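You operate a simulated robot arm through the tools that you are given. There is no shell and no other tool. Be economical: measure what you need, move in short steps, check, and stop when the job is done.

The job below is to be done with a simulated robot arm. You get a single attempt, and the scene is never put back.

Task
Move paper clamp 1 to mark C and paper clamp 2 to 32.
Fine: free each lock lever, slide, and lock it again; the printer cover stays up.
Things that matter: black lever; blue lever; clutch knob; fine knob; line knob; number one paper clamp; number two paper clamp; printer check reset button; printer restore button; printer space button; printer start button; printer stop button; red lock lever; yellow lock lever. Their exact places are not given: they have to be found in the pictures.

The check looks at the end state, three seconds after you hand in, the way a careful person would. Anything else that was tipped, shoved, dropped, spilled or broken makes it a failure. Lids that push on must go on centred and level and be pressed home; caps that screw on are set level and turned clockwise until they are tight.

Robot
A 7-joint arm with a three-finger gripper on a trunk, on a base that drives. Base frame: it is fixed to the floor where the robot stands at the start and does not move with it; the origin is under the middle of the robot, x ahead of it, y to its left, z up. Readings come in cm, degrees, newtons and seconds.
With the tool pointing down near the work surface it reaches from about 48 to 96 cm from the robot's upright axis, wherever it stands. Its first joint turns from -166.0 to 166.0 degrees. Places, roughly: black lever [20, -60, 80]; blue lever [10, -70, 80]; clutch knob [20, -70, 90]; fine knob [30, -60, 80]; line knob [20, -60, 90]; number one paper clamp [100, -10, 100]; number two paper clamp [80, -30, 100]; printer check reset button [20, -70, 110]; printer restore button [20, -60, 110]; printer space button [20, -70, 110]; printer start button [30, -60, 110]; printer stop button [20, -60, 110]; red lock lever [80, -30, 110]; yellow lock lever [100, 0, 110]. Payload 2.69 kg.
The TCP is the grasp point between the finger pads, 2.9 cm short of the fingertips. In the tool frame z runs along the fingers and y along their closing line. Largest opening 12 cm; the body of the gripper starts 7.8 cm behind the TCP.
Orientation is that of the tool frame in the base frame, as a unit quaternion [x, y, z, w]. With the fingers straight down and closing along the base's y, the tool's x points along the base's -x, its y along +y and its z along -z.

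Tools
- The arm moves only by the tool servo_tool. Its argument "deltas" is a list of rows, each an object (a shift or turn left out is 0, a gripper value left out holds the last) with "gripper": the finger opening in m, from 0 to 0.12; "xyz": the shift along the tool's x, y, z in m, a list of three; "angular": the turn, a rotation vector about the tool's x, y, z in degrees, a list of three. In form: [{"gripper": gripper, "xyz": [x, y, z], "angular": [ax, ay, az]}, ...]. A call has 1 to 8 rows; each row shifts and turns the commanded pose from where the row before left it, along the tool's axes as they then stand. A row lasts 0.2 s, in which the tool goes at most 5 cm and 8.6 degrees; a call with a longer step from one row to the next is refused whole, and so is a gripper value outside its range. Where a pose cannot be reached the arm comes as near as it can. A force on the tool above 50 N (or 10 N above the force at the start of the call, whichever is more), or a blocked arm, ends the call early, and 0.2 s more pass. Each finger halts on what it meets, pressing with about 38 N; the grip force reading is that of the motor and also rises with nothing between the fingers. The clock runs only during rows and for 0.2 s after the last one: add rows that do not move to give the fingers time. The reply holds the time, the measured pose of the TCP, the force on the tool along the base axes, the opening and the grip force, in the units named above and with some noise, with the torque about the TCP (base axes, N m) and any sound that the robot's microphone picked up.
- Cameras (640 x 400 px; columns grow to the right, rows downward): "scene" is now at [24.43, 11.69, 145.36]; the picture's right is [-0.80, -0.60, 0.00], its down [-0.23, 0.31, -0.92] and it looks along [0.55, -0.74, -0.39] (base axes); focal length 279 px, centre (320, 200). "wrist" rides on the gripper at [6.3, 0, -10.4] in the tool frame; the picture's right is [0.00, 1.00, 0.00], its down [-0.83, 0.00, -0.56] and it looks along [-0.56, 0.00, 0.83] (tool axes); focal length 275 px, centre (320, 200).
- snapshot(camera): a new picture of that camera. It takes no simulated time.
- lift_body(by): slides the trunk up (or, below 0, down) by that many cm; the arm and the scene camera ride with it, the base frame stays. It gives what a move gives, with no picture.
- base_move(legs): drives the robot by 1 to 6 legs, each [ahead, left, turn to the left] in cm, cm and degrees, along the robot's own axes; the way and the turn of a leg run together, so that a leg with both is an arc; at most 150 cm and 180 degrees a leg. The arm and the cameras ride along, it lands a little off, and it stops where it bumps. It gives what a move gives.
- head_to(pan, tilt): turns the head with the scene camera to pan (to the left, within 143 degrees either way) and tilt (down, from -29 to 69), counted from straight ahead of the robot. It gives what a move gives.
- measure_at(camera, pixels): for up to 12 pixels [column, row] of the newest picture of that camera ("zoom" is the newest enlarged one), the place [x, y, z] in the base frame of the surface seen there, good to about 0.3 cm. It takes no simulated time.
- inspect(camera, box): a new picture of the part [left, top, right, bottom] of that camera's present view, enlarged. It takes no simulated time.
- hand_in(): hands the job in; it is judged then, once.

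Keep the steps short. Do not move on a guess: measure, check each grasp and each placing, and mend mistakes. In all there are 80 turns and 68 pictures (those below and enlarged ones count). Leave the gripper open and the arm clear of the work at the hand-in unless told otherwise, and finish with a single line.

The tools are called after ">>>" by a JSON object that holds its "name" and its "arguments". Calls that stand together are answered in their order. servo_tool: Moves the arm, as the interface text tells. Its arguments: {"type":"object","properties":{"deltas":{"type":"array","items":{"type":"object","properties":{"gripper":{"type":"number"},"xyz":{"type":"array","items":{"type":"number"}},"angular":{"type":"array","items":{"type":"number"}}}}}},"required":["deltas"]} The other tools are called the same way: lift_body (by) slides the trunk up or down; base_move (legs) drives the base; head_to (pan, tilt) turns the head that bears the scene camera; snapshot (camera) takes a picture; measure_at (camera, pixels) gives the place of the surface under pixels of a picture; inspect (camera, box) takes an enlarged picture of a part of a camera's view; hand_in () hands the job in.

At the start:

```text
time_s: 0.0
tcp_pos: [55.93, -16.74, 131.7]
ee_rot: [0.0, 1.0, 0.0, -0.001]
contact_force: [0.2, 0.3, -0.6]
wrist_torque: [0.01, -0.01, 0.02]
gripper_width: 12.04
finger_force: 0.1
trunk travel left (down, up): [-42.5, 16.1]
robot x, y, heading: [0.33, 0.21, 0.0]
head pan, tilt: [-53.2, 23.1]
```

scene: 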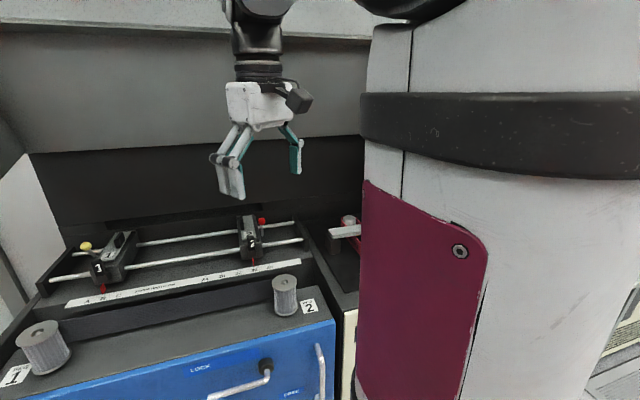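
wrist: 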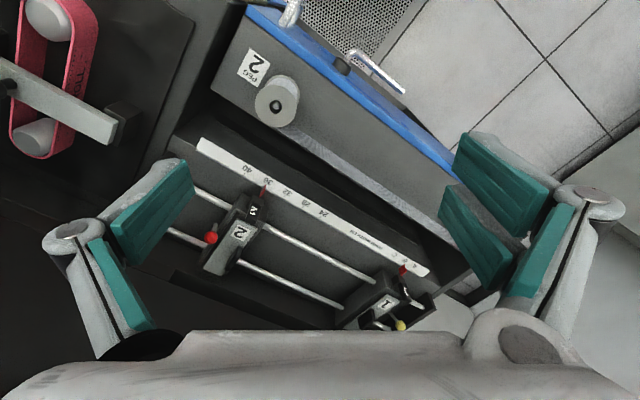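

I see two clamps on rails with a scale strip in front. I'll enlarge both views to read the scale and levers.

>>> {"name": "inspect", "arguments": {"camera": "scene", "box": [30, 200, 330, 320]}}

>>> {"name": "inspect", "arguments": {"camera": "wrist", "box": [160, 120, 450, 340]}}

```text
2.13 times, centred on (180, 260) of scene
```

zoom: 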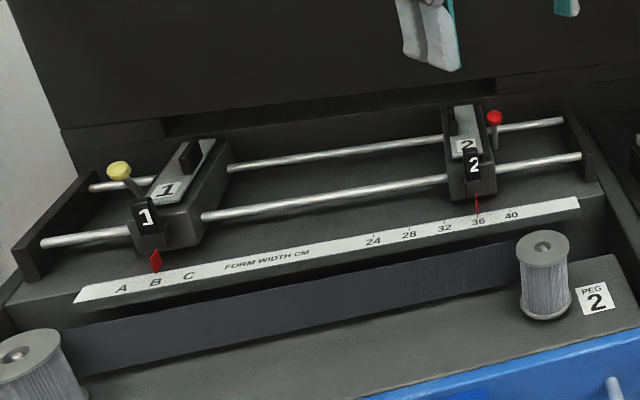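

```text
1.82 times, centred on (305, 230) of wrist
```

zoom: 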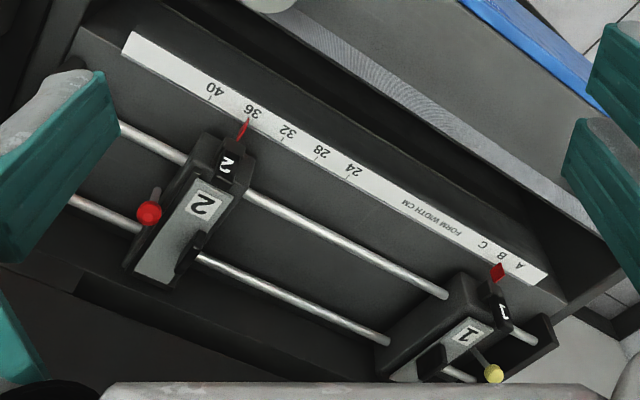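

I'll measure the scale, pointers, lever knobs and rails in the wrist zoom.

>>> {"name": "measure_at", "arguments": {"camera": "zoom", "pixels": [[211, 98], [248, 119], [283, 138], [350, 176], [519, 267], [501, 256], [482, 245], [149, 211], [494, 373], [204, 204], [466, 334], [340, 237]]}}

>>> {"name": "measure_at", "arguments": {"camera": "zoom", "pixels": [[155, 192], [480, 355], [240, 132], [497, 273], [227, 165], [502, 310], [185, 256], [430, 360], [290, 307], [140, 137], [190, 150], [350, 368]]}}

>>> {"name": "inspect", "arguments": {"camera": "scene", "box": [70, 220, 150, 300]}}

>>> {"name": "inspect", "arguments": {"camera": "scene", "box": [215, 200, 305, 280]}}

```text
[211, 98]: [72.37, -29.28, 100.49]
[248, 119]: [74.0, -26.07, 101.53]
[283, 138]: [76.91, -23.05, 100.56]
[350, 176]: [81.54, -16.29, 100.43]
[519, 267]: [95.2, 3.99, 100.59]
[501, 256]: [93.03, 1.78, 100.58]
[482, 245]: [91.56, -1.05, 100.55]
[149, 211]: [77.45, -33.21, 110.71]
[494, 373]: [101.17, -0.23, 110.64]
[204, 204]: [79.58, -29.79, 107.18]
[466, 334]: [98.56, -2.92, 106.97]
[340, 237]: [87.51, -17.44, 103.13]
```

```text
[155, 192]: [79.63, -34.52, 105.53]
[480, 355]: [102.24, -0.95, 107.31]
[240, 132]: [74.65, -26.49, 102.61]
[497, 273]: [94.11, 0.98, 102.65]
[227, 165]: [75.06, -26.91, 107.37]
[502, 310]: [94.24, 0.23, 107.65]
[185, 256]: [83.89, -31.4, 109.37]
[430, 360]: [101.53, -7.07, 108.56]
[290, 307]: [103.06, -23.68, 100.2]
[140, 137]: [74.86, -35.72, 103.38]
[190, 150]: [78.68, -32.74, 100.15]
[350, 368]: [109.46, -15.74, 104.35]
```

```text
5.00 times, centred on (110, 260) of scene
```

zoom: 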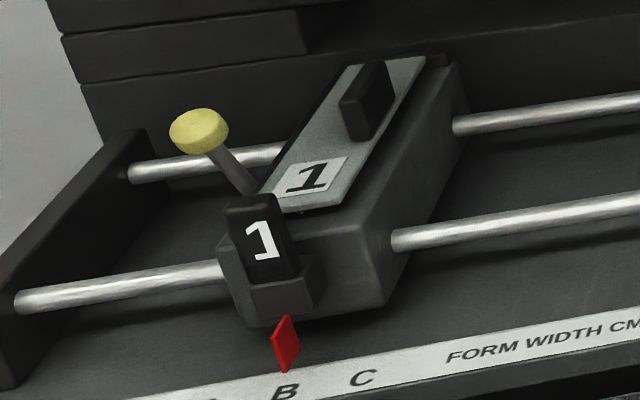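

```text
5.00 times, centred on (260, 240) of scene
```

zoom: 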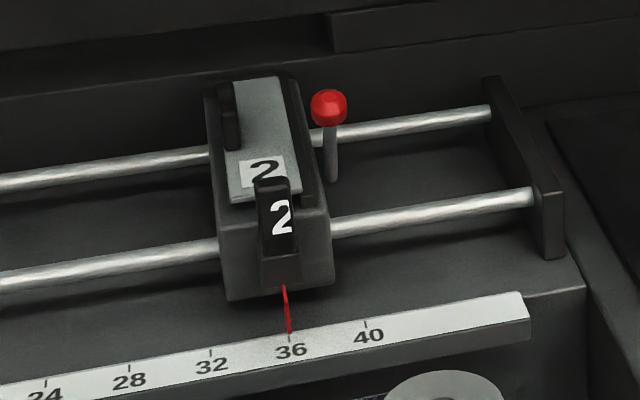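

Rails run along about (0.566, 0.825). Before driving closer I'll measure the cabinet's front edge for clearance, and look at the surroundings.

>>> {"name": "measure_at", "arguments": {"camera": "wrist", "pixels": [[270, 22], [330, 60], [440, 140], [380, 70], [560, 30], [274, 106], [400, 55], [100, 120], [360, 20]]}}

>>> {"name": "head_to", "arguments": {"pan": -20, "tilt": 45}}

>>> {"name": "snapshot", "arguments": {"camera": "scene"}}

```text
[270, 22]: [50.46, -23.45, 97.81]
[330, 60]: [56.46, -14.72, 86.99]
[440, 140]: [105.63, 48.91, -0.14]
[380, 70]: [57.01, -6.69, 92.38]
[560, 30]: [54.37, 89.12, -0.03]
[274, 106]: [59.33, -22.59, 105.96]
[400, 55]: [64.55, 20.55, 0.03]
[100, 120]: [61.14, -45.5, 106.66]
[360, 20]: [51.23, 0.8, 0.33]
```

```text
time_s: 1.0
tcp_pos: [56.06, -16.77, 131.78]
ee_rot: [0.0, 1.0, -0.001, 0.0]
contact_force: [-0.5, -0.1, -0.6]
wrist_torque: [0.01, 0.02, -0.01]
gripper_width: 12.0
finger_force: 0.1
trunk travel left (down, up): [-42.5, 16.1]
robot x, y, heading: [0.35, -0.37, -0.1]
head pan, tilt: [-20.0, 45.0]
```

```text
61 pictures are left
```

scene: 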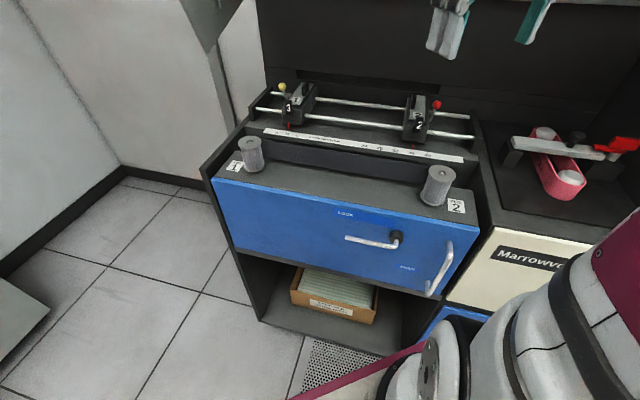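

The cabinet front is about 55 cm off along the normal, so a sideways drive along the rail direction keeps clearance. I'll drive ~22 cm that way.

>>> {"name": "base_move", "arguments": {"legs": [[12.5, 18.2, 0]]}}

>>> {"name": "servo_tool", "arguments": {"deltas": [{"angular": [0, 0, 8.6]}, {"angular": [0, 0, 8.6]}, {"angular": [0, 0, 8.6]}, {"angular": [0, 0, 8.6]}, {}]}}

```text
time_s: 2.7
tcp_pos: [68.4, 1.64, 131.82]
ee_rot: [-0.002, 1.0, 0.0, 0.0]
contact_force: [0.5, 0.1, 0.3]
wrist_torque: [0.01, 0.02, -0.02]
gripper_width: 11.99
finger_force: 0.1
trunk travel left (down, up): [-42.5, 16.1]
robot x, y, heading: [12.61, 18.37, 0.5]
head pan, tilt: [-20.0, 45.0]
```

```text
time_s: 3.9
tcp_pos: [68.48, 1.78, 131.84]
ee_rot: [0.295, 0.955, 0.0, 0.0]
contact_force: [0.8, -0.1, -0.3]
wrist_torque: [0.03, -0.01, 0.0]
gripper_width: 12.0
finger_force: 0.1
trunk travel left (down, up): [-42.5, 16.1]
robot x, y, heading: [12.29, 18.18, -0.0]
head pan, tilt: [-20.0, 45.0]
```

Now I move the hand above and in front of clamp 1 (still ~6 cm above the knobs) to look closely.

>>> {"name": "servo_tool", "arguments": {"deltas": [{"xyz": [-0.03, 0.028, 0.02]}, {"xyz": [-0.03, 0.028, 0.02]}, {"xyz": [-0.03, 0.028, 0.02]}, {"xyz": [-0.03, 0.028, 0.02]}, {"xyz": [-0.03, 0.028, 0.02]}, {}]}}

>>> {"name": "snapshot", "arguments": {"camera": "wrist"}}

>>> {"name": "snapshot", "arguments": {"camera": "scene"}}

```text
time_s: 5.3
tcp_pos: [88.63, 4.91, 121.49]
ee_rot: [0.294, 0.956, -0.001, 0.0]
contact_force: [0.6, -0.2, -1.1]
wrist_torque: [0.01, 0.01, 0.02]
gripper_width: 12.01
finger_force: 0.1
trunk travel left (down, up): [-42.5, 16.1]
robot x, y, heading: [12.58, 18.34, 0.2]
head pan, tilt: [-20.0, 45.0]
```

```text
60 pictures are left
```

wrist: 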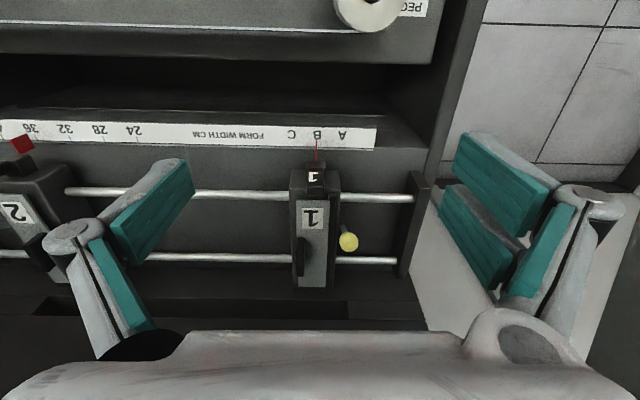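

```text
59 pictures are left
```

scene: 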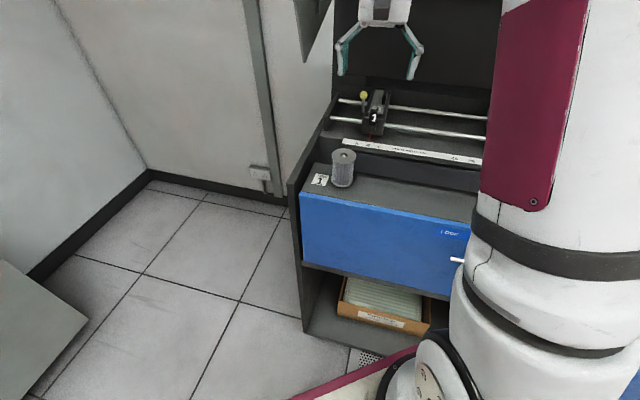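

>>> {"name": "inspect", "arguments": {"camera": "wrist", "box": [250, 110, 410, 310]}}

>>> {"name": "measure_at", "arguments": {"camera": "wrist", "pixels": [[349, 242], [341, 234], [293, 200], [339, 192], [296, 285], [334, 270], [301, 243], [314, 175], [290, 192], [410, 197], [128, 191], [370, 262]]}}

>>> {"name": "head_to", "arguments": {"pan": -48, "tilt": 27}}

>>> {"name": "snapshot", "arguments": {"camera": "scene"}}

```text
2.00 times, centred on (330, 210) of wrist
```

zoom: 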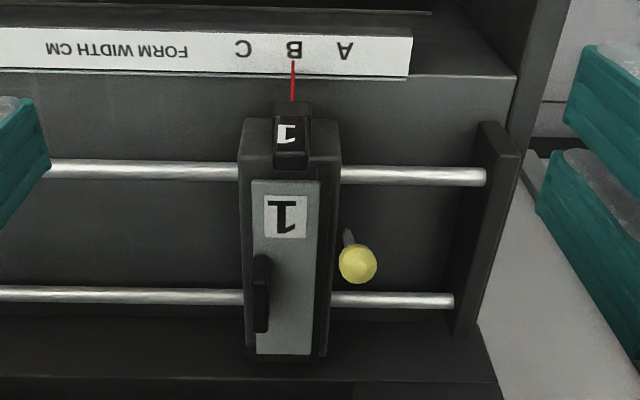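

```text
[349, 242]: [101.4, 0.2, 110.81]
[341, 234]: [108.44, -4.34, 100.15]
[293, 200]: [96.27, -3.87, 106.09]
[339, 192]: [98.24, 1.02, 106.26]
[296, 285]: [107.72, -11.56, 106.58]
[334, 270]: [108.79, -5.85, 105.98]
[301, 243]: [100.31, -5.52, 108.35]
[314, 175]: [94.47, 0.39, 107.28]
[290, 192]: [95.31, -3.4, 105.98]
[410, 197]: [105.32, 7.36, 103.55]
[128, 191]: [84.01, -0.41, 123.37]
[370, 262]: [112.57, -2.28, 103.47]
```

```text
time_s: 6.2
tcp_pos: [88.74, 4.86, 121.4]
ee_rot: [0.294, 0.956, 0.0, 0.0]
contact_force: [-0.7, -0.3, -1.1]
wrist_torque: [-0.01, -0.03, -0.02]
gripper_width: 12.0
finger_force: 0.1
trunk travel left (down, up): [-42.5, 16.1]
robot x, y, heading: [12.66, 17.87, 0.2]
head pan, tilt: [-48.0, 27.0]
```

```text
57 pictures are left
```

scene: 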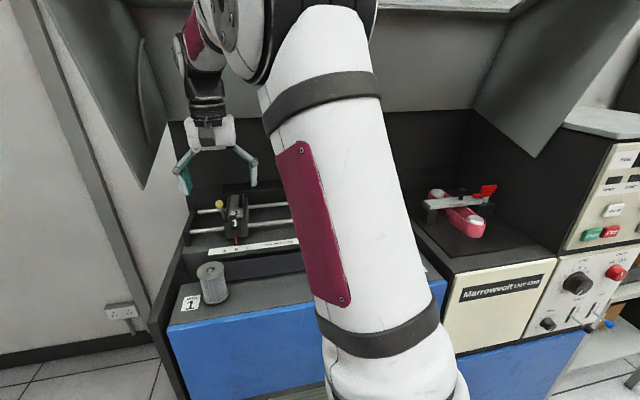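

>>> {"name": "inspect", "arguments": {"camera": "scene", "box": [185, 180, 305, 255]}}

>>> {"name": "inspect", "arguments": {"camera": "wrist", "box": [325, 205, 373, 265]}}

```text
5.33 times, centred on (245, 218) of scene
```

zoom: 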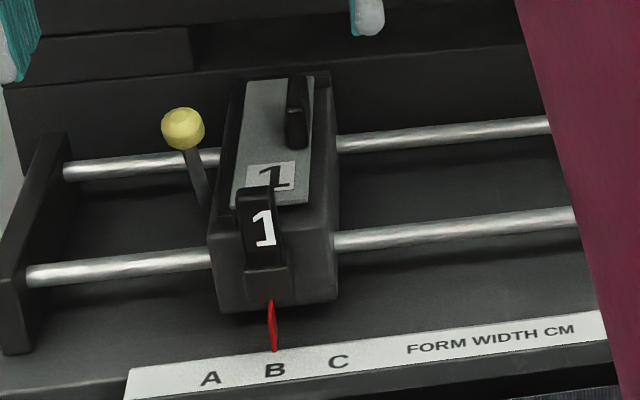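

```text
6.67 times, centred on (349, 235) of wrist
```

zoom: 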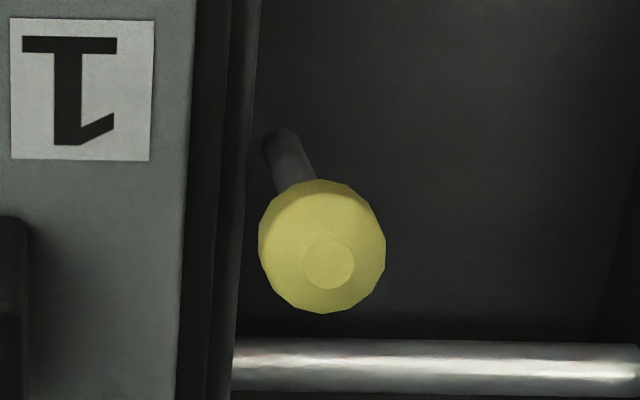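

>>> {"name": "measure_at", "arguments": {"camera": "zoom", "pixels": [[285, 150], [295, 170], [278, 140], [325, 250], [215, 250]]}}

>>> {"name": "inspect", "arguments": {"camera": "scene", "box": [205, 190, 253, 220]}}

```text
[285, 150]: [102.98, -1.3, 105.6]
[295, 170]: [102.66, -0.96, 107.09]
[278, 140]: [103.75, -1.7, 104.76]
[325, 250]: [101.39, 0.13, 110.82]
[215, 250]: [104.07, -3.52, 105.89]
```

```text
13.33 times, centred on (229, 205) of scene
```

zoom: 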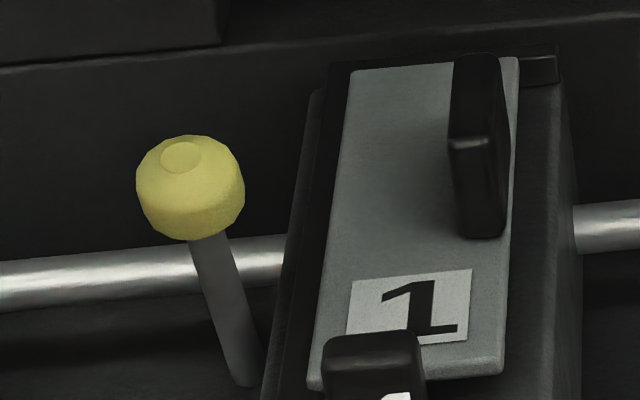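

>>> {"name": "measure_at", "arguments": {"camera": "zoom", "pixels": [[190, 200], [215, 270], [230, 320], [243, 370], [150, 190], [240, 190], [320, 380], [560, 380]]}}

```text
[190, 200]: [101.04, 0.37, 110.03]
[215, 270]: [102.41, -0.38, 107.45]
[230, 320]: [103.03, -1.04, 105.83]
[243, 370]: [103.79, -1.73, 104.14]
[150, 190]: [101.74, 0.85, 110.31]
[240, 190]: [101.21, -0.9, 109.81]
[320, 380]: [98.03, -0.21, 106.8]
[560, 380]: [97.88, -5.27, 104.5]
```

The yellow lever leans about 30° to the front with its pivot on the clamp's outer side (knob about s=57.5, t=83.5 in rail/normal terms, z 110.4); red leans the same way. I'll close the fingers and lower them just in front of the yellow knob to push it back.

>>> {"name": "servo_tool", "arguments": {"deltas": [{"xyz": [-0.03, 0.0326, 0], "gripper": 0.0}, {"xyz": [-0.03, 0, 0.0]}, {"xyz": [-0.031, 0, 0.02]}, {"xyz": [0, 0, 0.04]}, {"xyz": [0, 0, 0.037]}, {}]}}

>>> {"name": "snapshot", "arguments": {"camera": "wrist"}}

>>> {"name": "inspect", "arguments": {"camera": "scene", "box": [165, 130, 325, 250]}}

```text
time_s: 7.6
tcp_pos: [98.16, 2.53, 112.03]
ee_rot: [0.294, 0.956, 0.0, 0.0]
contact_force: [0.1, 0.4, -0.4]
wrist_torque: [-0.01, 0.02, 0.03]
gripper_width: 0.0
finger_force: 29.2
trunk travel left (down, up): [-42.5, 16.1]
robot x, y, heading: [12.53, 17.84, 0.2]
head pan, tilt: [-48.0, 27.0]
```

```text
53 pictures are left
```

wrist: 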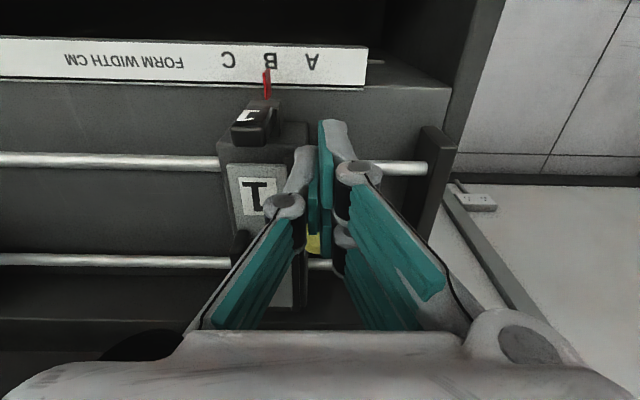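

```text
3.33 times, centred on (245, 190) of scene
```

zoom: 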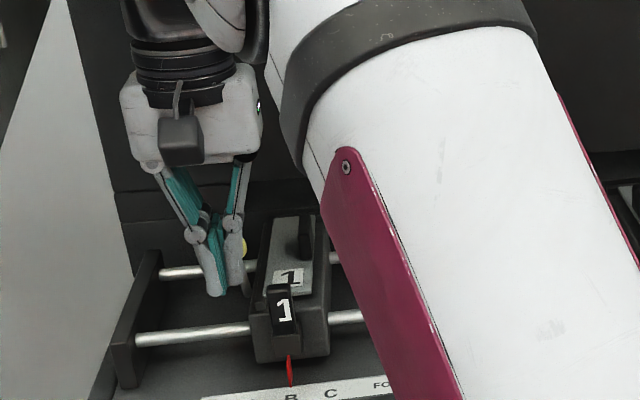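

Fingers are in front of the knob. I push it backward in small steps watching force.

>>> {"name": "servo_tool", "arguments": {"deltas": [{"xyz": [-0.01, 0, 0.006]}, {"xyz": [-0.01, 0, 0]}, {"xyz": [-0.01, 0, 0]}, {"xyz": [-0.01, 0, 0]}, {"xyz": [-0.01, 0, 0]}]}}

>>> {"name": "inspect", "arguments": {"camera": "scene", "box": [165, 130, 325, 250]}}

```text
time_s: 8.8
tcp_pos: [102.21, -0.4, 111.62]
ee_rot: [0.294, 0.956, 0.0, -0.001]
contact_force: [0.8, 0.5, -0.3]
wrist_torque: [-0.01, 0.0, -0.04]
gripper_width: 0.0
finger_force: 28.8
trunk travel left (down, up): [-42.5, 16.1]
robot x, y, heading: [12.82, 18.27, -0.0]
head pan, tilt: [-48.0, 27.0]
```

```text
3.33 times, centred on (245, 190) of scene
```

zoom: 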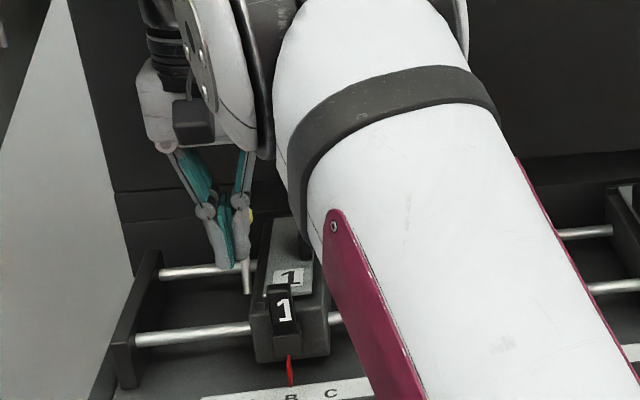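

The lever is moving with little force; pushing on.

>>> {"name": "servo_tool", "arguments": {"deltas": [{"xyz": [-0.008, 0, 0]}, {"xyz": [-0.008, 0, 0]}, {"xyz": [-0.008, 0, 0.003]}, {"xyz": [-0.008, 0, 0.003]}]}}

>>> {"name": "inspect", "arguments": {"camera": "scene", "box": [165, 130, 325, 250]}}

```text
time_s: 9.8
tcp_pos: [104.97, -2.28, 110.93]
ee_rot: [0.294, 0.956, 0.001, 0.001]
contact_force: [-3.2, 2.2, 2.0]
wrist_torque: [-0.04, 0.08, -0.03]
gripper_width: 0.0
finger_force: 28.7
trunk travel left (down, up): [-42.5, 16.1]
robot x, y, heading: [12.49, 18.07, 0.3]
head pan, tilt: [-48.0, 27.0]
```

```text
3.33 times, centred on (245, 190) of scene
```

zoom: 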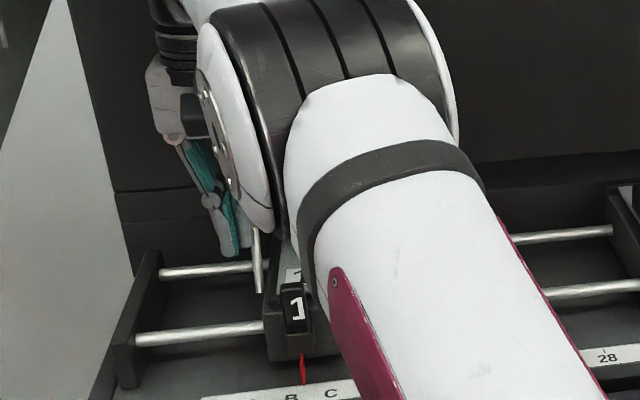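

The clamp already slid slightly toward C, so the lever is freed (or near). I back off and look.

>>> {"name": "servo_tool", "arguments": {"deltas": [{"xyz": [0.03, 0, 0]}, {"xyz": [0.03, 0, -0.03]}, {"xyz": [0.03, 0, -0.04]}, {"xyz": [0.03, 0, -0.03], "gripper": 0.12}, {}]}}

>>> {"name": "snapshot", "arguments": {"camera": "wrist"}}

>>> {"name": "inspect", "arguments": {"camera": "scene", "box": [165, 130, 325, 250]}}

```text
time_s: 11.0
tcp_pos: [94.89, 4.61, 120.84]
ee_rot: [0.294, 0.956, 0.0, 0.0]
contact_force: [-1.2, 0.3, -0.2]
wrist_torque: [-0.02, -0.01, 0.0]
gripper_width: 11.98
finger_force: 0.1
trunk travel left (down, up): [-42.5, 16.1]
robot x, y, heading: [12.92, 18.11, 0.4]
head pan, tilt: [-48.0, 27.0]
```

```text
49 pictures are left
```

wrist: 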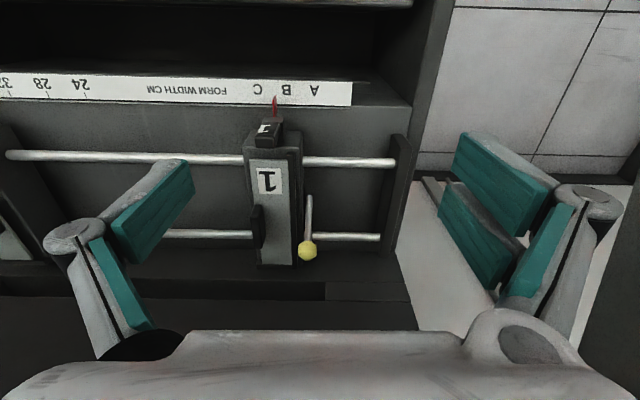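

```text
3.33 times, centred on (245, 190) of scene
```

zoom: 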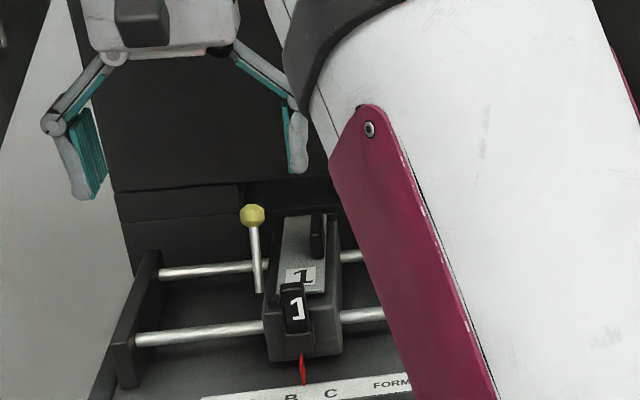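

Lever is now leaning back and the clamp is free. I measure the pointer and the C mark.

>>> {"name": "inspect", "arguments": {"camera": "wrist", "box": [220, 70, 340, 145]}}

>>> {"name": "measure_at", "arguments": {"camera": "wrist", "pixels": [[257, 89], [286, 90], [315, 90], [275, 100], [308, 251], [309, 205], [246, 165], [301, 160], [257, 220], [300, 250], [252, 257], [268, 180]]}}

```text
5.33 times, centred on (280, 108) of wrist
```

zoom: 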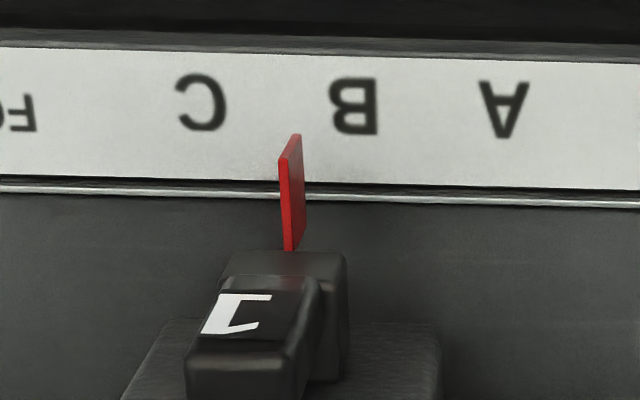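

```text
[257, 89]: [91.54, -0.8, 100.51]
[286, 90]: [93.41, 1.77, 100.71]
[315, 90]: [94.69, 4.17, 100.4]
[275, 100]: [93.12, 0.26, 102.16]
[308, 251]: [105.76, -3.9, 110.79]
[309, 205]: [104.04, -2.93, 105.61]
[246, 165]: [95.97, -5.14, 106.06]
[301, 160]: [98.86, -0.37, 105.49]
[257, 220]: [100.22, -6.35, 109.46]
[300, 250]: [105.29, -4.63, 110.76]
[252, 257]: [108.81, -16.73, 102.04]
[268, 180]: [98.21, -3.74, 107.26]
```

The pointer needs about 1.8 cm toward C. I bring the open fingers down astride the clamp body ahead of the lever (s=52.9, t=81.5, tips above the rail).

>>> {"name": "servo_tool", "arguments": {"deltas": [{"xyz": [-0.03, -0.023, 0]}, {"xyz": [-0.029, -0.023, 0]}, {"xyz": [0, 0, 0.045]}, {"xyz": [0, 0, 0.045]}, {"xyz": [0, 0, 0.03]}, {"xyz": [0, 0, 0.015]}, {}]}}

>>> {"name": "snapshot", "arguments": {"camera": "wrist"}}

```text
time_s: 12.6
tcp_pos: [97.41, -2.58, 107.38]
ee_rot: [0.294, 0.956, -0.001, 0.0]
contact_force: [0.1, 0.3, -0.2]
wrist_torque: [-0.01, -0.02, -0.01]
gripper_width: 12.0
finger_force: 0.1
trunk travel left (down, up): [-42.5, 16.1]
robot x, y, heading: [12.29, 18.18, 0.1]
head pan, tilt: [-48.0, 27.0]
```

```text
46 pictures are left
```

wrist: 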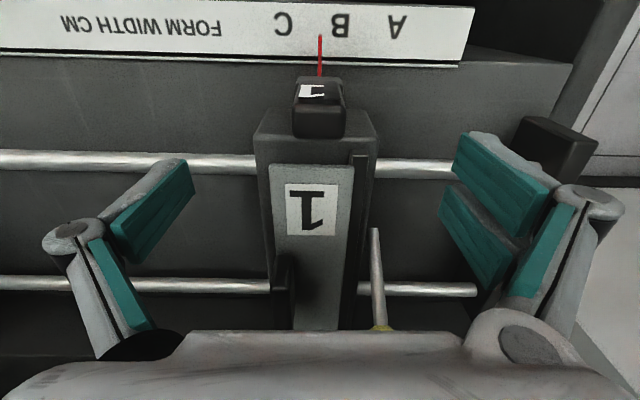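

Pointer sits on the centre column (320), C at column 283 (57 px per mark, ~3.05 cm), so ~1.95 cm to go. I close gently, then check.

>>> {"name": "servo_tool", "arguments": {"deltas": [{"gripper": 0.065}, {"gripper": 0.055}, {"gripper": 0.045}, {}, {}]}}

>>> {"name": "snapshot", "arguments": {"camera": "wrist"}}

```text
time_s: 13.8
tcp_pos: [97.44, -2.61, 107.39]
ee_rot: [0.295, 0.955, 0.0, 0.0]
contact_force: [0.2, -0.5, 2.4]
wrist_torque: [-0.09, 0.09, -1.23]
gripper_width: 5.86
finger_force: 44.5
trunk travel left (down, up): [-42.5, 16.1]
robot x, y, heading: [12.13, 18.1, 0.2]
head pan, tilt: [-48.0, 27.0]
```

```text
45 pictures are left
```

wrist: 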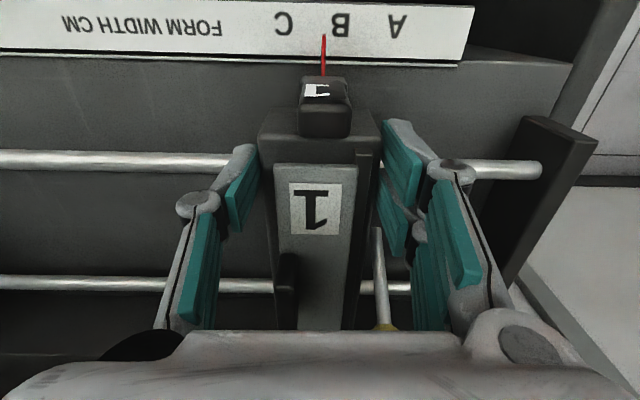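

Clamp gripped (5.86 cm); pointer column 323, C 283 → ~2.1 cm. Sliding.

>>> {"name": "servo_tool", "arguments": {"deltas": [{"xyz": [0, -0.005, 0]}, {"xyz": [0, -0.005, 0]}, {"xyz": [0, -0.005, 0]}, {"xyz": [0, -0.006, 0]}, {}]}}

>>> {"name": "inspect", "arguments": {"camera": "wrist", "box": [220, 0, 420, 125]}}

```text
time_s: 15.0
tcp_pos: [96.15, -4.43, 107.35]
ee_rot: [0.294, 0.956, 0.0, 0.001]
contact_force: [-1.6, 3.5, -0.9]
wrist_torque: [0.06, -0.14, -1.54]
gripper_width: 5.86
finger_force: 45.3
trunk travel left (down, up): [-42.5, 16.1]
robot x, y, heading: [12.45, 18.45, 0.1]
head pan, tilt: [-48.0, 27.0]
```

```text
3.20 times, centred on (320, 62) of wrist
```

zoom: 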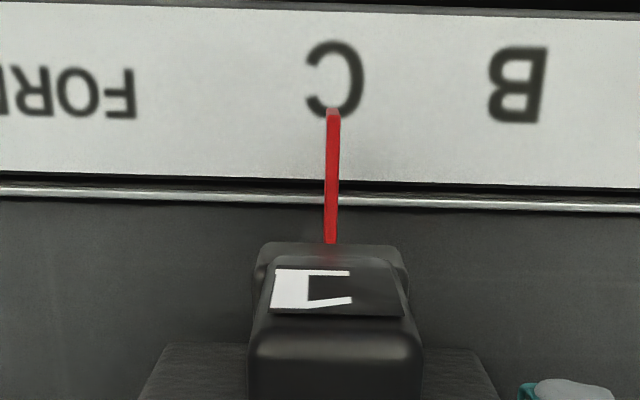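

Pointer is on C. Now I open, rise, and look at the knob to grip it for relocking (gripping it keeps the clamp from drifting).

>>> {"name": "servo_tool", "arguments": {"deltas": [{"gripper": 0.07}, {"gripper": 0.12}, {"xyz": [0, 0, -0.045]}, {"xyz": [0, 0.01, -0.045]}, {"xyz": [0, 0.02, -0.02]}, {}]}}

>>> {"name": "snapshot", "arguments": {"camera": "wrist"}}

>>> {"name": "inspect", "arguments": {"camera": "wrist", "box": [200, 60, 380, 280]}}

```text
time_s: 16.4
tcp_pos: [97.69, -1.78, 118.5]
ee_rot: [0.294, 0.956, 0.0, 0.0]
contact_force: [-0.1, 0.3, 1.3]
wrist_torque: [0.0, 0.02, 0.0]
gripper_width: 11.99
finger_force: 0.1
trunk travel left (down, up): [-42.5, 16.1]
robot x, y, heading: [12.8, 17.97, 0.1]
head pan, tilt: [-48.0, 27.0]
```

```text
43 pictures are left
```

wrist: 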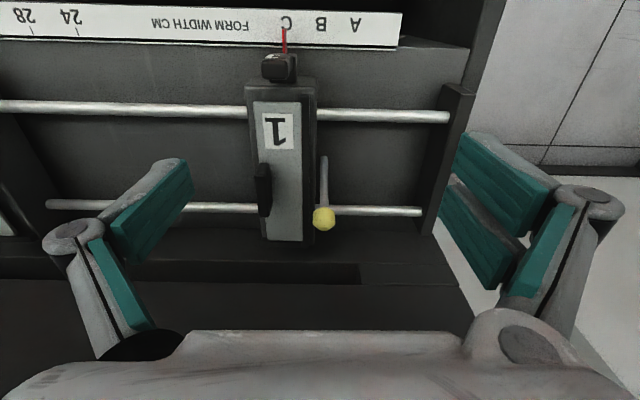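

```text
1.82 times, centred on (290, 170) of wrist
```

zoom: 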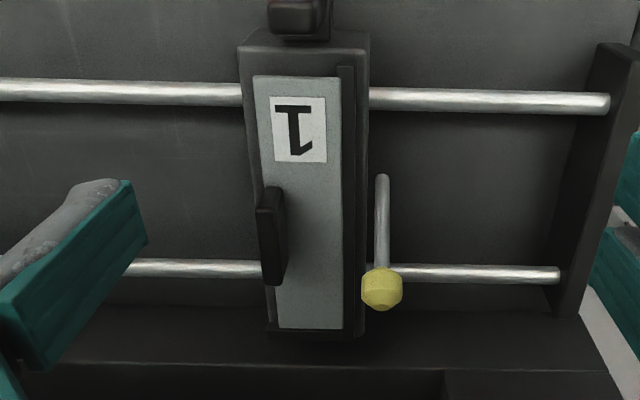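

Knob at column 324,row 218 → s≈54.2, t≈89.6. I narrow the fingers to 4 cm and come down astride the knob, tips staying above the clamp top.

>>> {"name": "servo_tool", "arguments": {"deltas": [{"xyz": [-0.04, 0.0034, 0], "gripper": 0.045}, {"xyz": [-0.041, 0, 0]}, {}, {"xyz": [0, 0, 0.04]}, {"xyz": [0, 0, 0.034]}, {}]}}

>>> {"name": "snapshot", "arguments": {"camera": "wrist"}}

>>> {"name": "inspect", "arguments": {"camera": "scene", "box": [165, 130, 325, 250]}}

```text
time_s: 17.8
tcp_pos: [102.82, -5.32, 110.05]
ee_rot: [0.294, 0.956, 0.0, 0.001]
contact_force: [0.3, 0.6, 0.8]
wrist_torque: [0.02, 0.03, -0.02]
gripper_width: 4.5
finger_force: 0.1
out of reach, approached as far as the arm can: row 2
trunk travel left (down, up): [-42.5, 16.1]
robot x, y, heading: [12.23, 18.22, 0.2]
head pan, tilt: [-48.0, 27.0]
```

```text
41 pictures are left
```

wrist: 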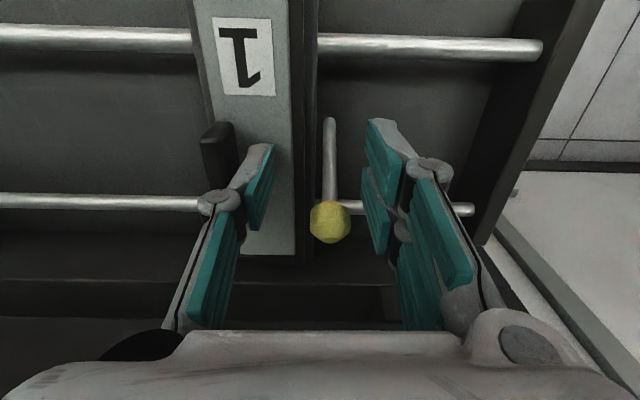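

```text
3.33 times, centred on (245, 190) of scene
```

zoom: 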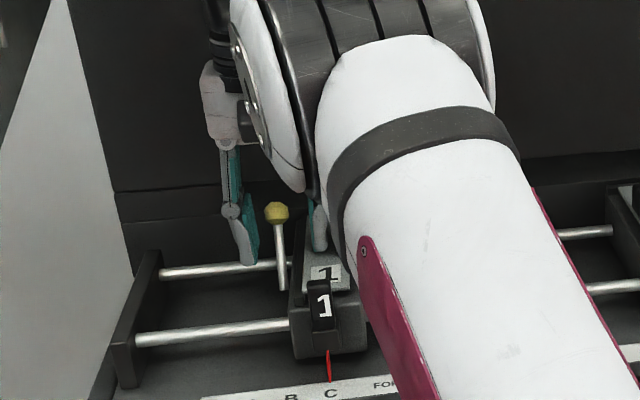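

The arm ran out of reach 1.9 cm short. I raise, then drive the base 6 cm closer.

>>> {"name": "servo_tool", "arguments": {"deltas": [{"xyz": [0.03, 0, -0.045]}, {"xyz": [0.03, 0, -0.04]}, {}]}}

>>> {"name": "base_move", "arguments": {"legs": [[5.4, -3.7, 0]]}}

>>> {"name": "snapshot", "arguments": {"camera": "wrist"}}

```text
refused: row 1 steps farther than a row can; nothing moved
```

```text
time_s: 18.8
tcp_pos: [106.45, -7.64, 110.17]
ee_rot: [0.292, 0.957, 0.002, -0.004]
contact_force: [0.6, -0.5, 0.0]
wrist_torque: [0.01, -0.01, -0.01]
gripper_width: 4.51
finger_force: 0.0
trunk travel left (down, up): [-42.5, 16.1]
robot x, y, heading: [16.52, 15.11, 0.1]
head pan, tilt: [-48.0, 27.0]
stopped in leg 1: the robot was blocked; the commanded pose is now the measured one
```

```text
39 pictures are left
```

wrist: 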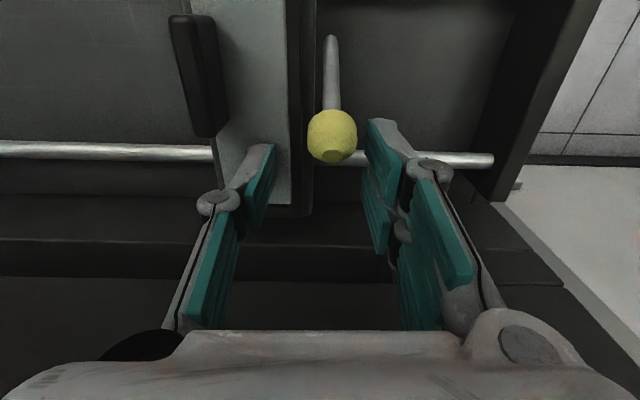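

The base was stopped after ~5.5 cm (touched something). I check the scene before continuing.

>>> {"name": "snapshot", "arguments": {"camera": "scene"}}

>>> {"name": "head_to", "arguments": {"pan": -50, "tilt": 60}}

>>> {"name": "snapshot", "arguments": {"camera": "scene"}}

```text
38 pictures are left
```

scene: 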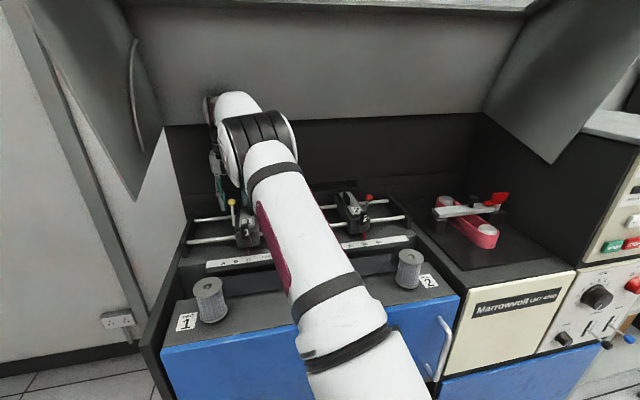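

```text
time_s: 19.8
tcp_pos: [106.47, -7.73, 110.13]
ee_rot: [0.291, 0.957, 0.001, -0.004]
contact_force: [0.9, 0.1, -0.7]
wrist_torque: [0.01, -0.01, 0.04]
gripper_width: 4.51
finger_force: 0.1
trunk travel left (down, up): [-42.5, 16.1]
robot x, y, heading: [16.72, 15.51, 0.0]
head pan, tilt: [-50.0, 60.0]
```

```text
37 pictures are left
```

scene: 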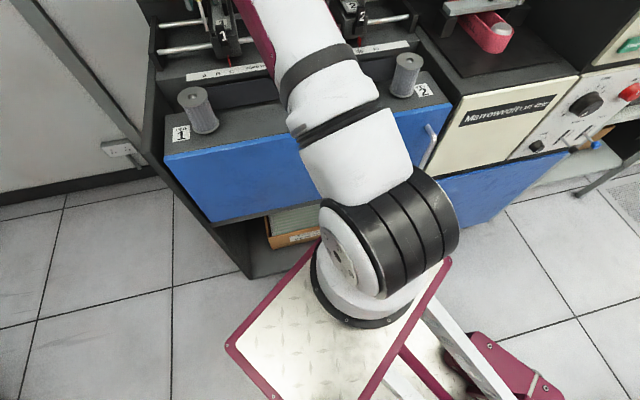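

The base's front corner looks close to the cabinet, so I back off 1.2 cm to break any contact.

>>> {"name": "base_move", "arguments": {"legs": [[-1.0, 0.7, 0]]}}

>>> {"name": "head_to", "arguments": {"pan": -50, "tilt": 27}}

>>> {"name": "snapshot", "arguments": {"camera": "wrist"}}

>>> {"name": "inspect", "arguments": {"camera": "scene", "box": [140, 60, 440, 280]}}

```text
time_s: 20.6
tcp_pos: [105.74, -7.22, 109.62]
ee_rot: [0.294, 0.956, 0.002, -0.007]
contact_force: [2.9, -2.4, 7.3]
wrist_torque: [-0.19, -0.04, 0.04]
gripper_width: 4.97
finger_force: 1.2
trunk travel left (down, up): [-42.5, 16.1]
robot x, y, heading: [15.66, 16.0, 0.2]
head pan, tilt: [-50.0, 60.0]
```

```text
time_s: 21.5
tcp_pos: [105.71, -7.16, 109.62]
ee_rot: [0.293, 0.956, 0.001, -0.007]
contact_force: [0.5, -0.5, 4.4]
wrist_torque: [-0.1, 0.02, -0.02]
gripper_width: 4.84
finger_force: 0.2
trunk travel left (down, up): [-42.5, 16.1]
robot x, y, heading: [15.64, 16.06, 0.2]
head pan, tilt: [-50.0, 27.0]
```

```text
36 pictures are left
```

wrist: 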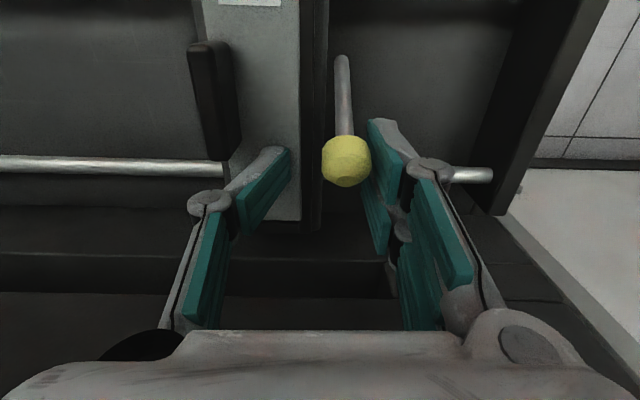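

```text
1.82 times, centred on (290, 170) of scene
```

zoom: 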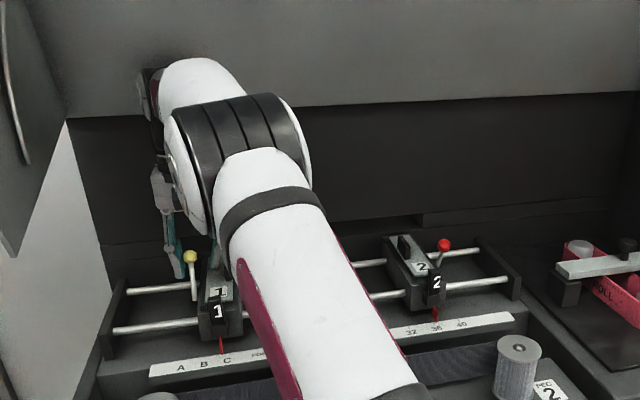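

A finger tip seems to touch the clamp's top plate (4 N). I raise 1 cm and measure arm-to-cover clearance.

>>> {"name": "servo_tool", "arguments": {"deltas": [{"xyz": [0, 0, -0.005]}, {"xyz": [0, 0, -0.005]}, {}]}}

>>> {"name": "measure_at", "arguments": {"camera": "zoom", "pixels": [[195, 75], [150, 90], [100, 60], [100, 180], [350, 60], [350, 150], [190, 50], [190, 257], [220, 345], [201, 362], [226, 356], [245, 352]]}}

>>> {"name": "inspect", "arguments": {"camera": "scene", "box": [190, 180, 290, 250]}}

```text
time_s: 22.3
tcp_pos: [105.92, -7.22, 110.55]
ee_rot: [0.293, 0.956, 0.001, -0.007]
contact_force: [-0.2, -0.3, -0.7]
wrist_torque: [-0.02, -0.02, 0.02]
gripper_width: 4.51
finger_force: 0.1
trunk travel left (down, up): [-42.5, 16.1]
robot x, y, heading: [15.86, 16.32, 0.4]
head pan, tilt: [-50.0, 27.0]
```

```text
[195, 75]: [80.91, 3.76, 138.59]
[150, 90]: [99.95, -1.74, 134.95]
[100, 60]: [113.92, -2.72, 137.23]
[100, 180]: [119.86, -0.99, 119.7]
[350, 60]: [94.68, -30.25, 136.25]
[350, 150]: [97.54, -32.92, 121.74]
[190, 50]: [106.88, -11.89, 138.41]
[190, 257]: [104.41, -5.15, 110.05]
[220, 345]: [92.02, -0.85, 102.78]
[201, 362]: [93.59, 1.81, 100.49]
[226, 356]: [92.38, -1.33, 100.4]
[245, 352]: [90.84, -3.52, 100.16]
```

```text
5.71 times, centred on (240, 215) of scene
```

zoom: 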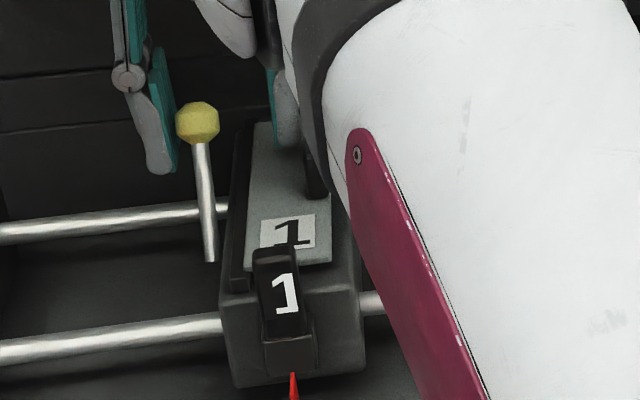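

The cover's lower part is at t≈95 at z≈137, so my wrist was likely what touched it. I pull the hand forward 2 cm and pitch it so the wrist leans toward the operator, away from the cover.

>>> {"name": "servo_tool", "arguments": {"deltas": [{"xyz": [0.018, 0.007, 0]}, {"angular": [0, -7, 0]}, {"angular": [0, -7, 0]}, {"angular": [0, -7, 0]}, {}]}}

>>> {"name": "snapshot", "arguments": {"camera": "wrist"}}

>>> {"name": "snapshot", "arguments": {"camera": "scene"}}

```text
time_s: 23.5
tcp_pos: [104.73, -5.51, 110.62]
ee_rot: [0.289, 0.941, -0.053, 0.168]
contact_force: [0.5, -0.8, 1.0]
wrist_torque: [-0.01, 0.0, -0.01]
gripper_width: 4.48
finger_force: 0.1
trunk travel left (down, up): [-42.5, 16.1]
robot x, y, heading: [15.52, 16.1, 0.4]
head pan, tilt: [-50.0, 27.0]
```

```text
33 pictures are left
```

wrist: 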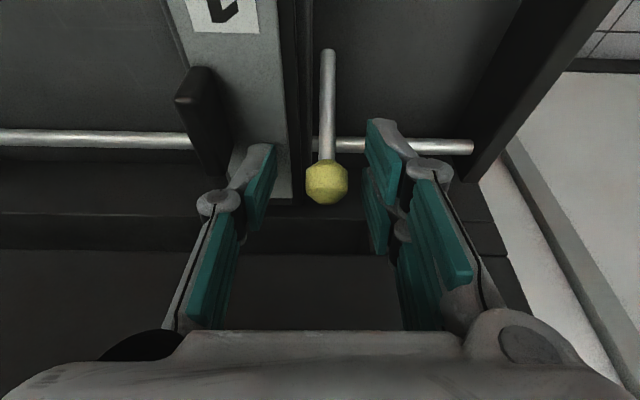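

```text
32 pictures are left
```

scene: 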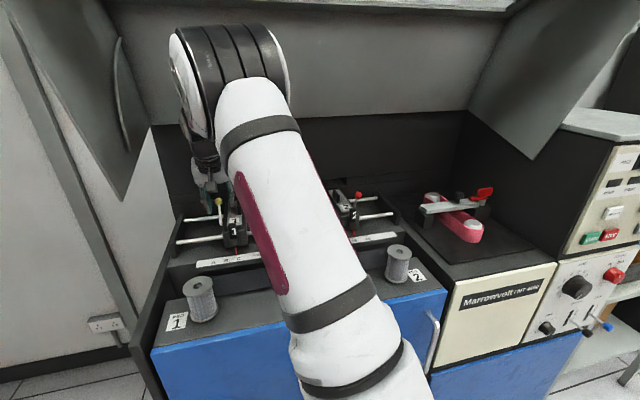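

The knob sits practically at the grasp point (0.3 cm to the right). I shift and close on it.

>>> {"name": "servo_tool", "arguments": {"deltas": [{"xyz": [0, 0.003, 0]}, {"gripper": 0.03}, {"gripper": 0.022}, {"gripper": 0.015}, {}]}}

>>> {"name": "snapshot", "arguments": {"camera": "wrist"}}

>>> {"name": "inspect", "arguments": {"camera": "scene", "box": [165, 180, 325, 280]}}

```text
time_s: 24.7
tcp_pos: [104.8, -5.31, 110.56]
ee_rot: [0.288, 0.941, -0.051, 0.167]
contact_force: [0.1, -1.3, -2.0]
wrist_torque: [-0.01, -0.07, 0.0]
gripper_width: 1.86
finger_force: 43.8
trunk travel left (down, up): [-42.5, 16.1]
robot x, y, heading: [15.7, 15.91, 0.2]
head pan, tilt: [-50.0, 27.0]
```

```text
31 pictures are left
```

wrist: 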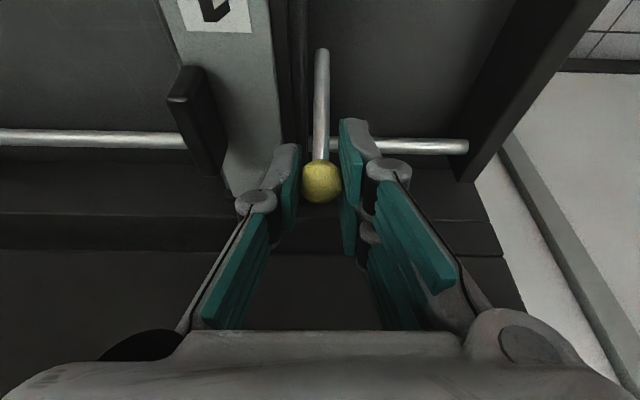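

```text
4.00 times, centred on (245, 230) of scene
```

zoom: 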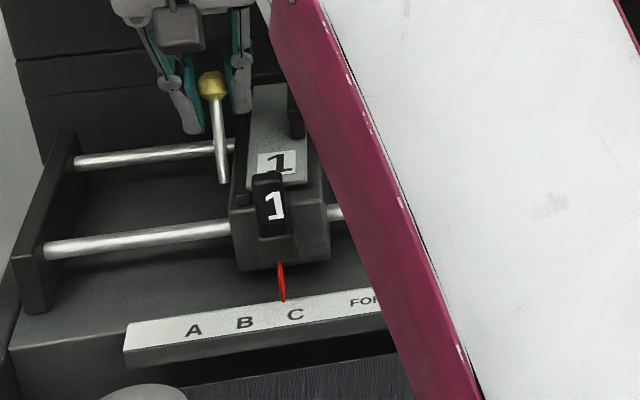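

Knob gripped at 1.86 cm. I measure pointer against C in the scene view.

>>> {"name": "measure_at", "arguments": {"camera": "zoom", "pixels": [[283, 299], [296, 315], [244, 323], [193, 331], [282, 280]]}}

>>> {"name": "inspect", "arguments": {"camera": "scene", "box": [215, 235, 255, 265]}}

```text
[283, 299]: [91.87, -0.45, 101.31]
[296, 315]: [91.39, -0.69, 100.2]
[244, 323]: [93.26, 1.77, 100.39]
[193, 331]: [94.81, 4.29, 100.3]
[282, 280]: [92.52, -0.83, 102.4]
```

```text
13.33 times, centred on (235, 250) of scene
```

zoom: 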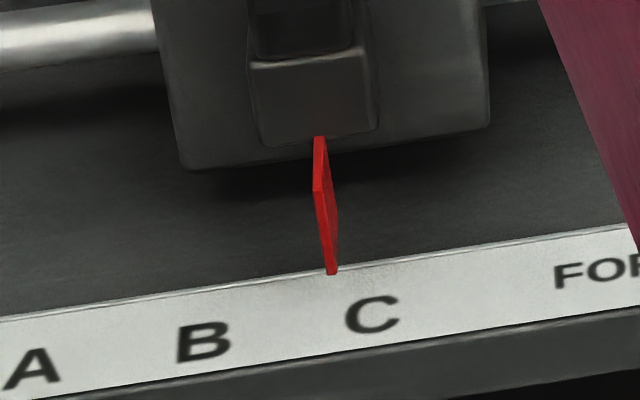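

Pointer is ~0.5 cm toward B; I shift -0.5 cm with the knob gripped and check.

>>> {"name": "servo_tool", "arguments": {"deltas": [{"xyz": [0, -0.005, 0]}, {}, {}]}}

>>> {"name": "inspect", "arguments": {"camera": "scene", "box": [215, 235, 255, 265]}}

>>> {"name": "measure_at", "arguments": {"camera": "zoom", "pixels": [[354, 268], [374, 315], [205, 343], [28, 370], [345, 215], [340, 180]]}}

```text
time_s: 25.5
tcp_pos: [104.62, -5.82, 110.55]
ee_rot: [0.288, 0.941, -0.052, 0.167]
contact_force: [3.0, -1.2, 1.1]
wrist_torque: [-0.12, -0.15, 0.0]
gripper_width: 1.86
finger_force: 43.9
trunk travel left (down, up): [-42.5, 16.1]
robot x, y, heading: [15.7, 16.04, 0.5]
head pan, tilt: [-50.0, 27.0]
```

```text
13.33 times, centred on (235, 250) of scene
```

zoom: 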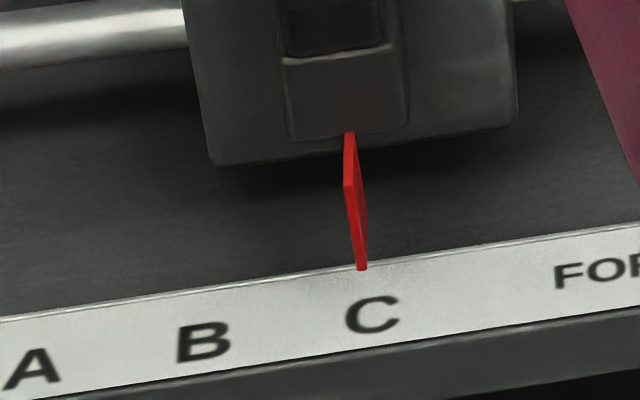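

```text
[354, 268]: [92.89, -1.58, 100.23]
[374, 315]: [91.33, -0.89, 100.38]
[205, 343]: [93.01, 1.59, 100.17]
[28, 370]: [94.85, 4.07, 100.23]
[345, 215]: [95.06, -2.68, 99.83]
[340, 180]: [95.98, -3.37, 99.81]
```

Pointer now lines up with C (both s≈51.05). Now I swing the knob forward along its arc, first half.

>>> {"name": "servo_tool", "arguments": {"deltas": [{"xyz": [0.0079, 0, -0.0072]}, {"xyz": [0.0085, 0, -0.0056]}, {"xyz": [0.0091, 0, -0.0042]}, {"xyz": [0.0096, 0, -0.0029]}, {}]}}

>>> {"name": "inspect", "arguments": {"camera": "scene", "box": [165, 180, 325, 280]}}

```text
time_s: 26.7
tcp_pos: [101.5, -3.63, 111.37]
ee_rot: [0.288, 0.941, -0.051, 0.168]
contact_force: [11.4, -11.1, 8.4]
wrist_torque: [-0.68, -1.03, -0.04]
gripper_width: 1.92
finger_force: 44.4
trunk travel left (down, up): [-42.5, 16.1]
robot x, y, heading: [15.75, 16.03, 0.4]
head pan, tilt: [-50.0, 27.0]
```

```text
4.00 times, centred on (245, 230) of scene
```

zoom: 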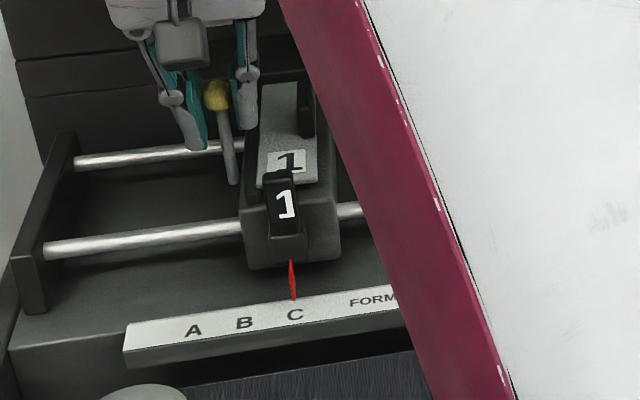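

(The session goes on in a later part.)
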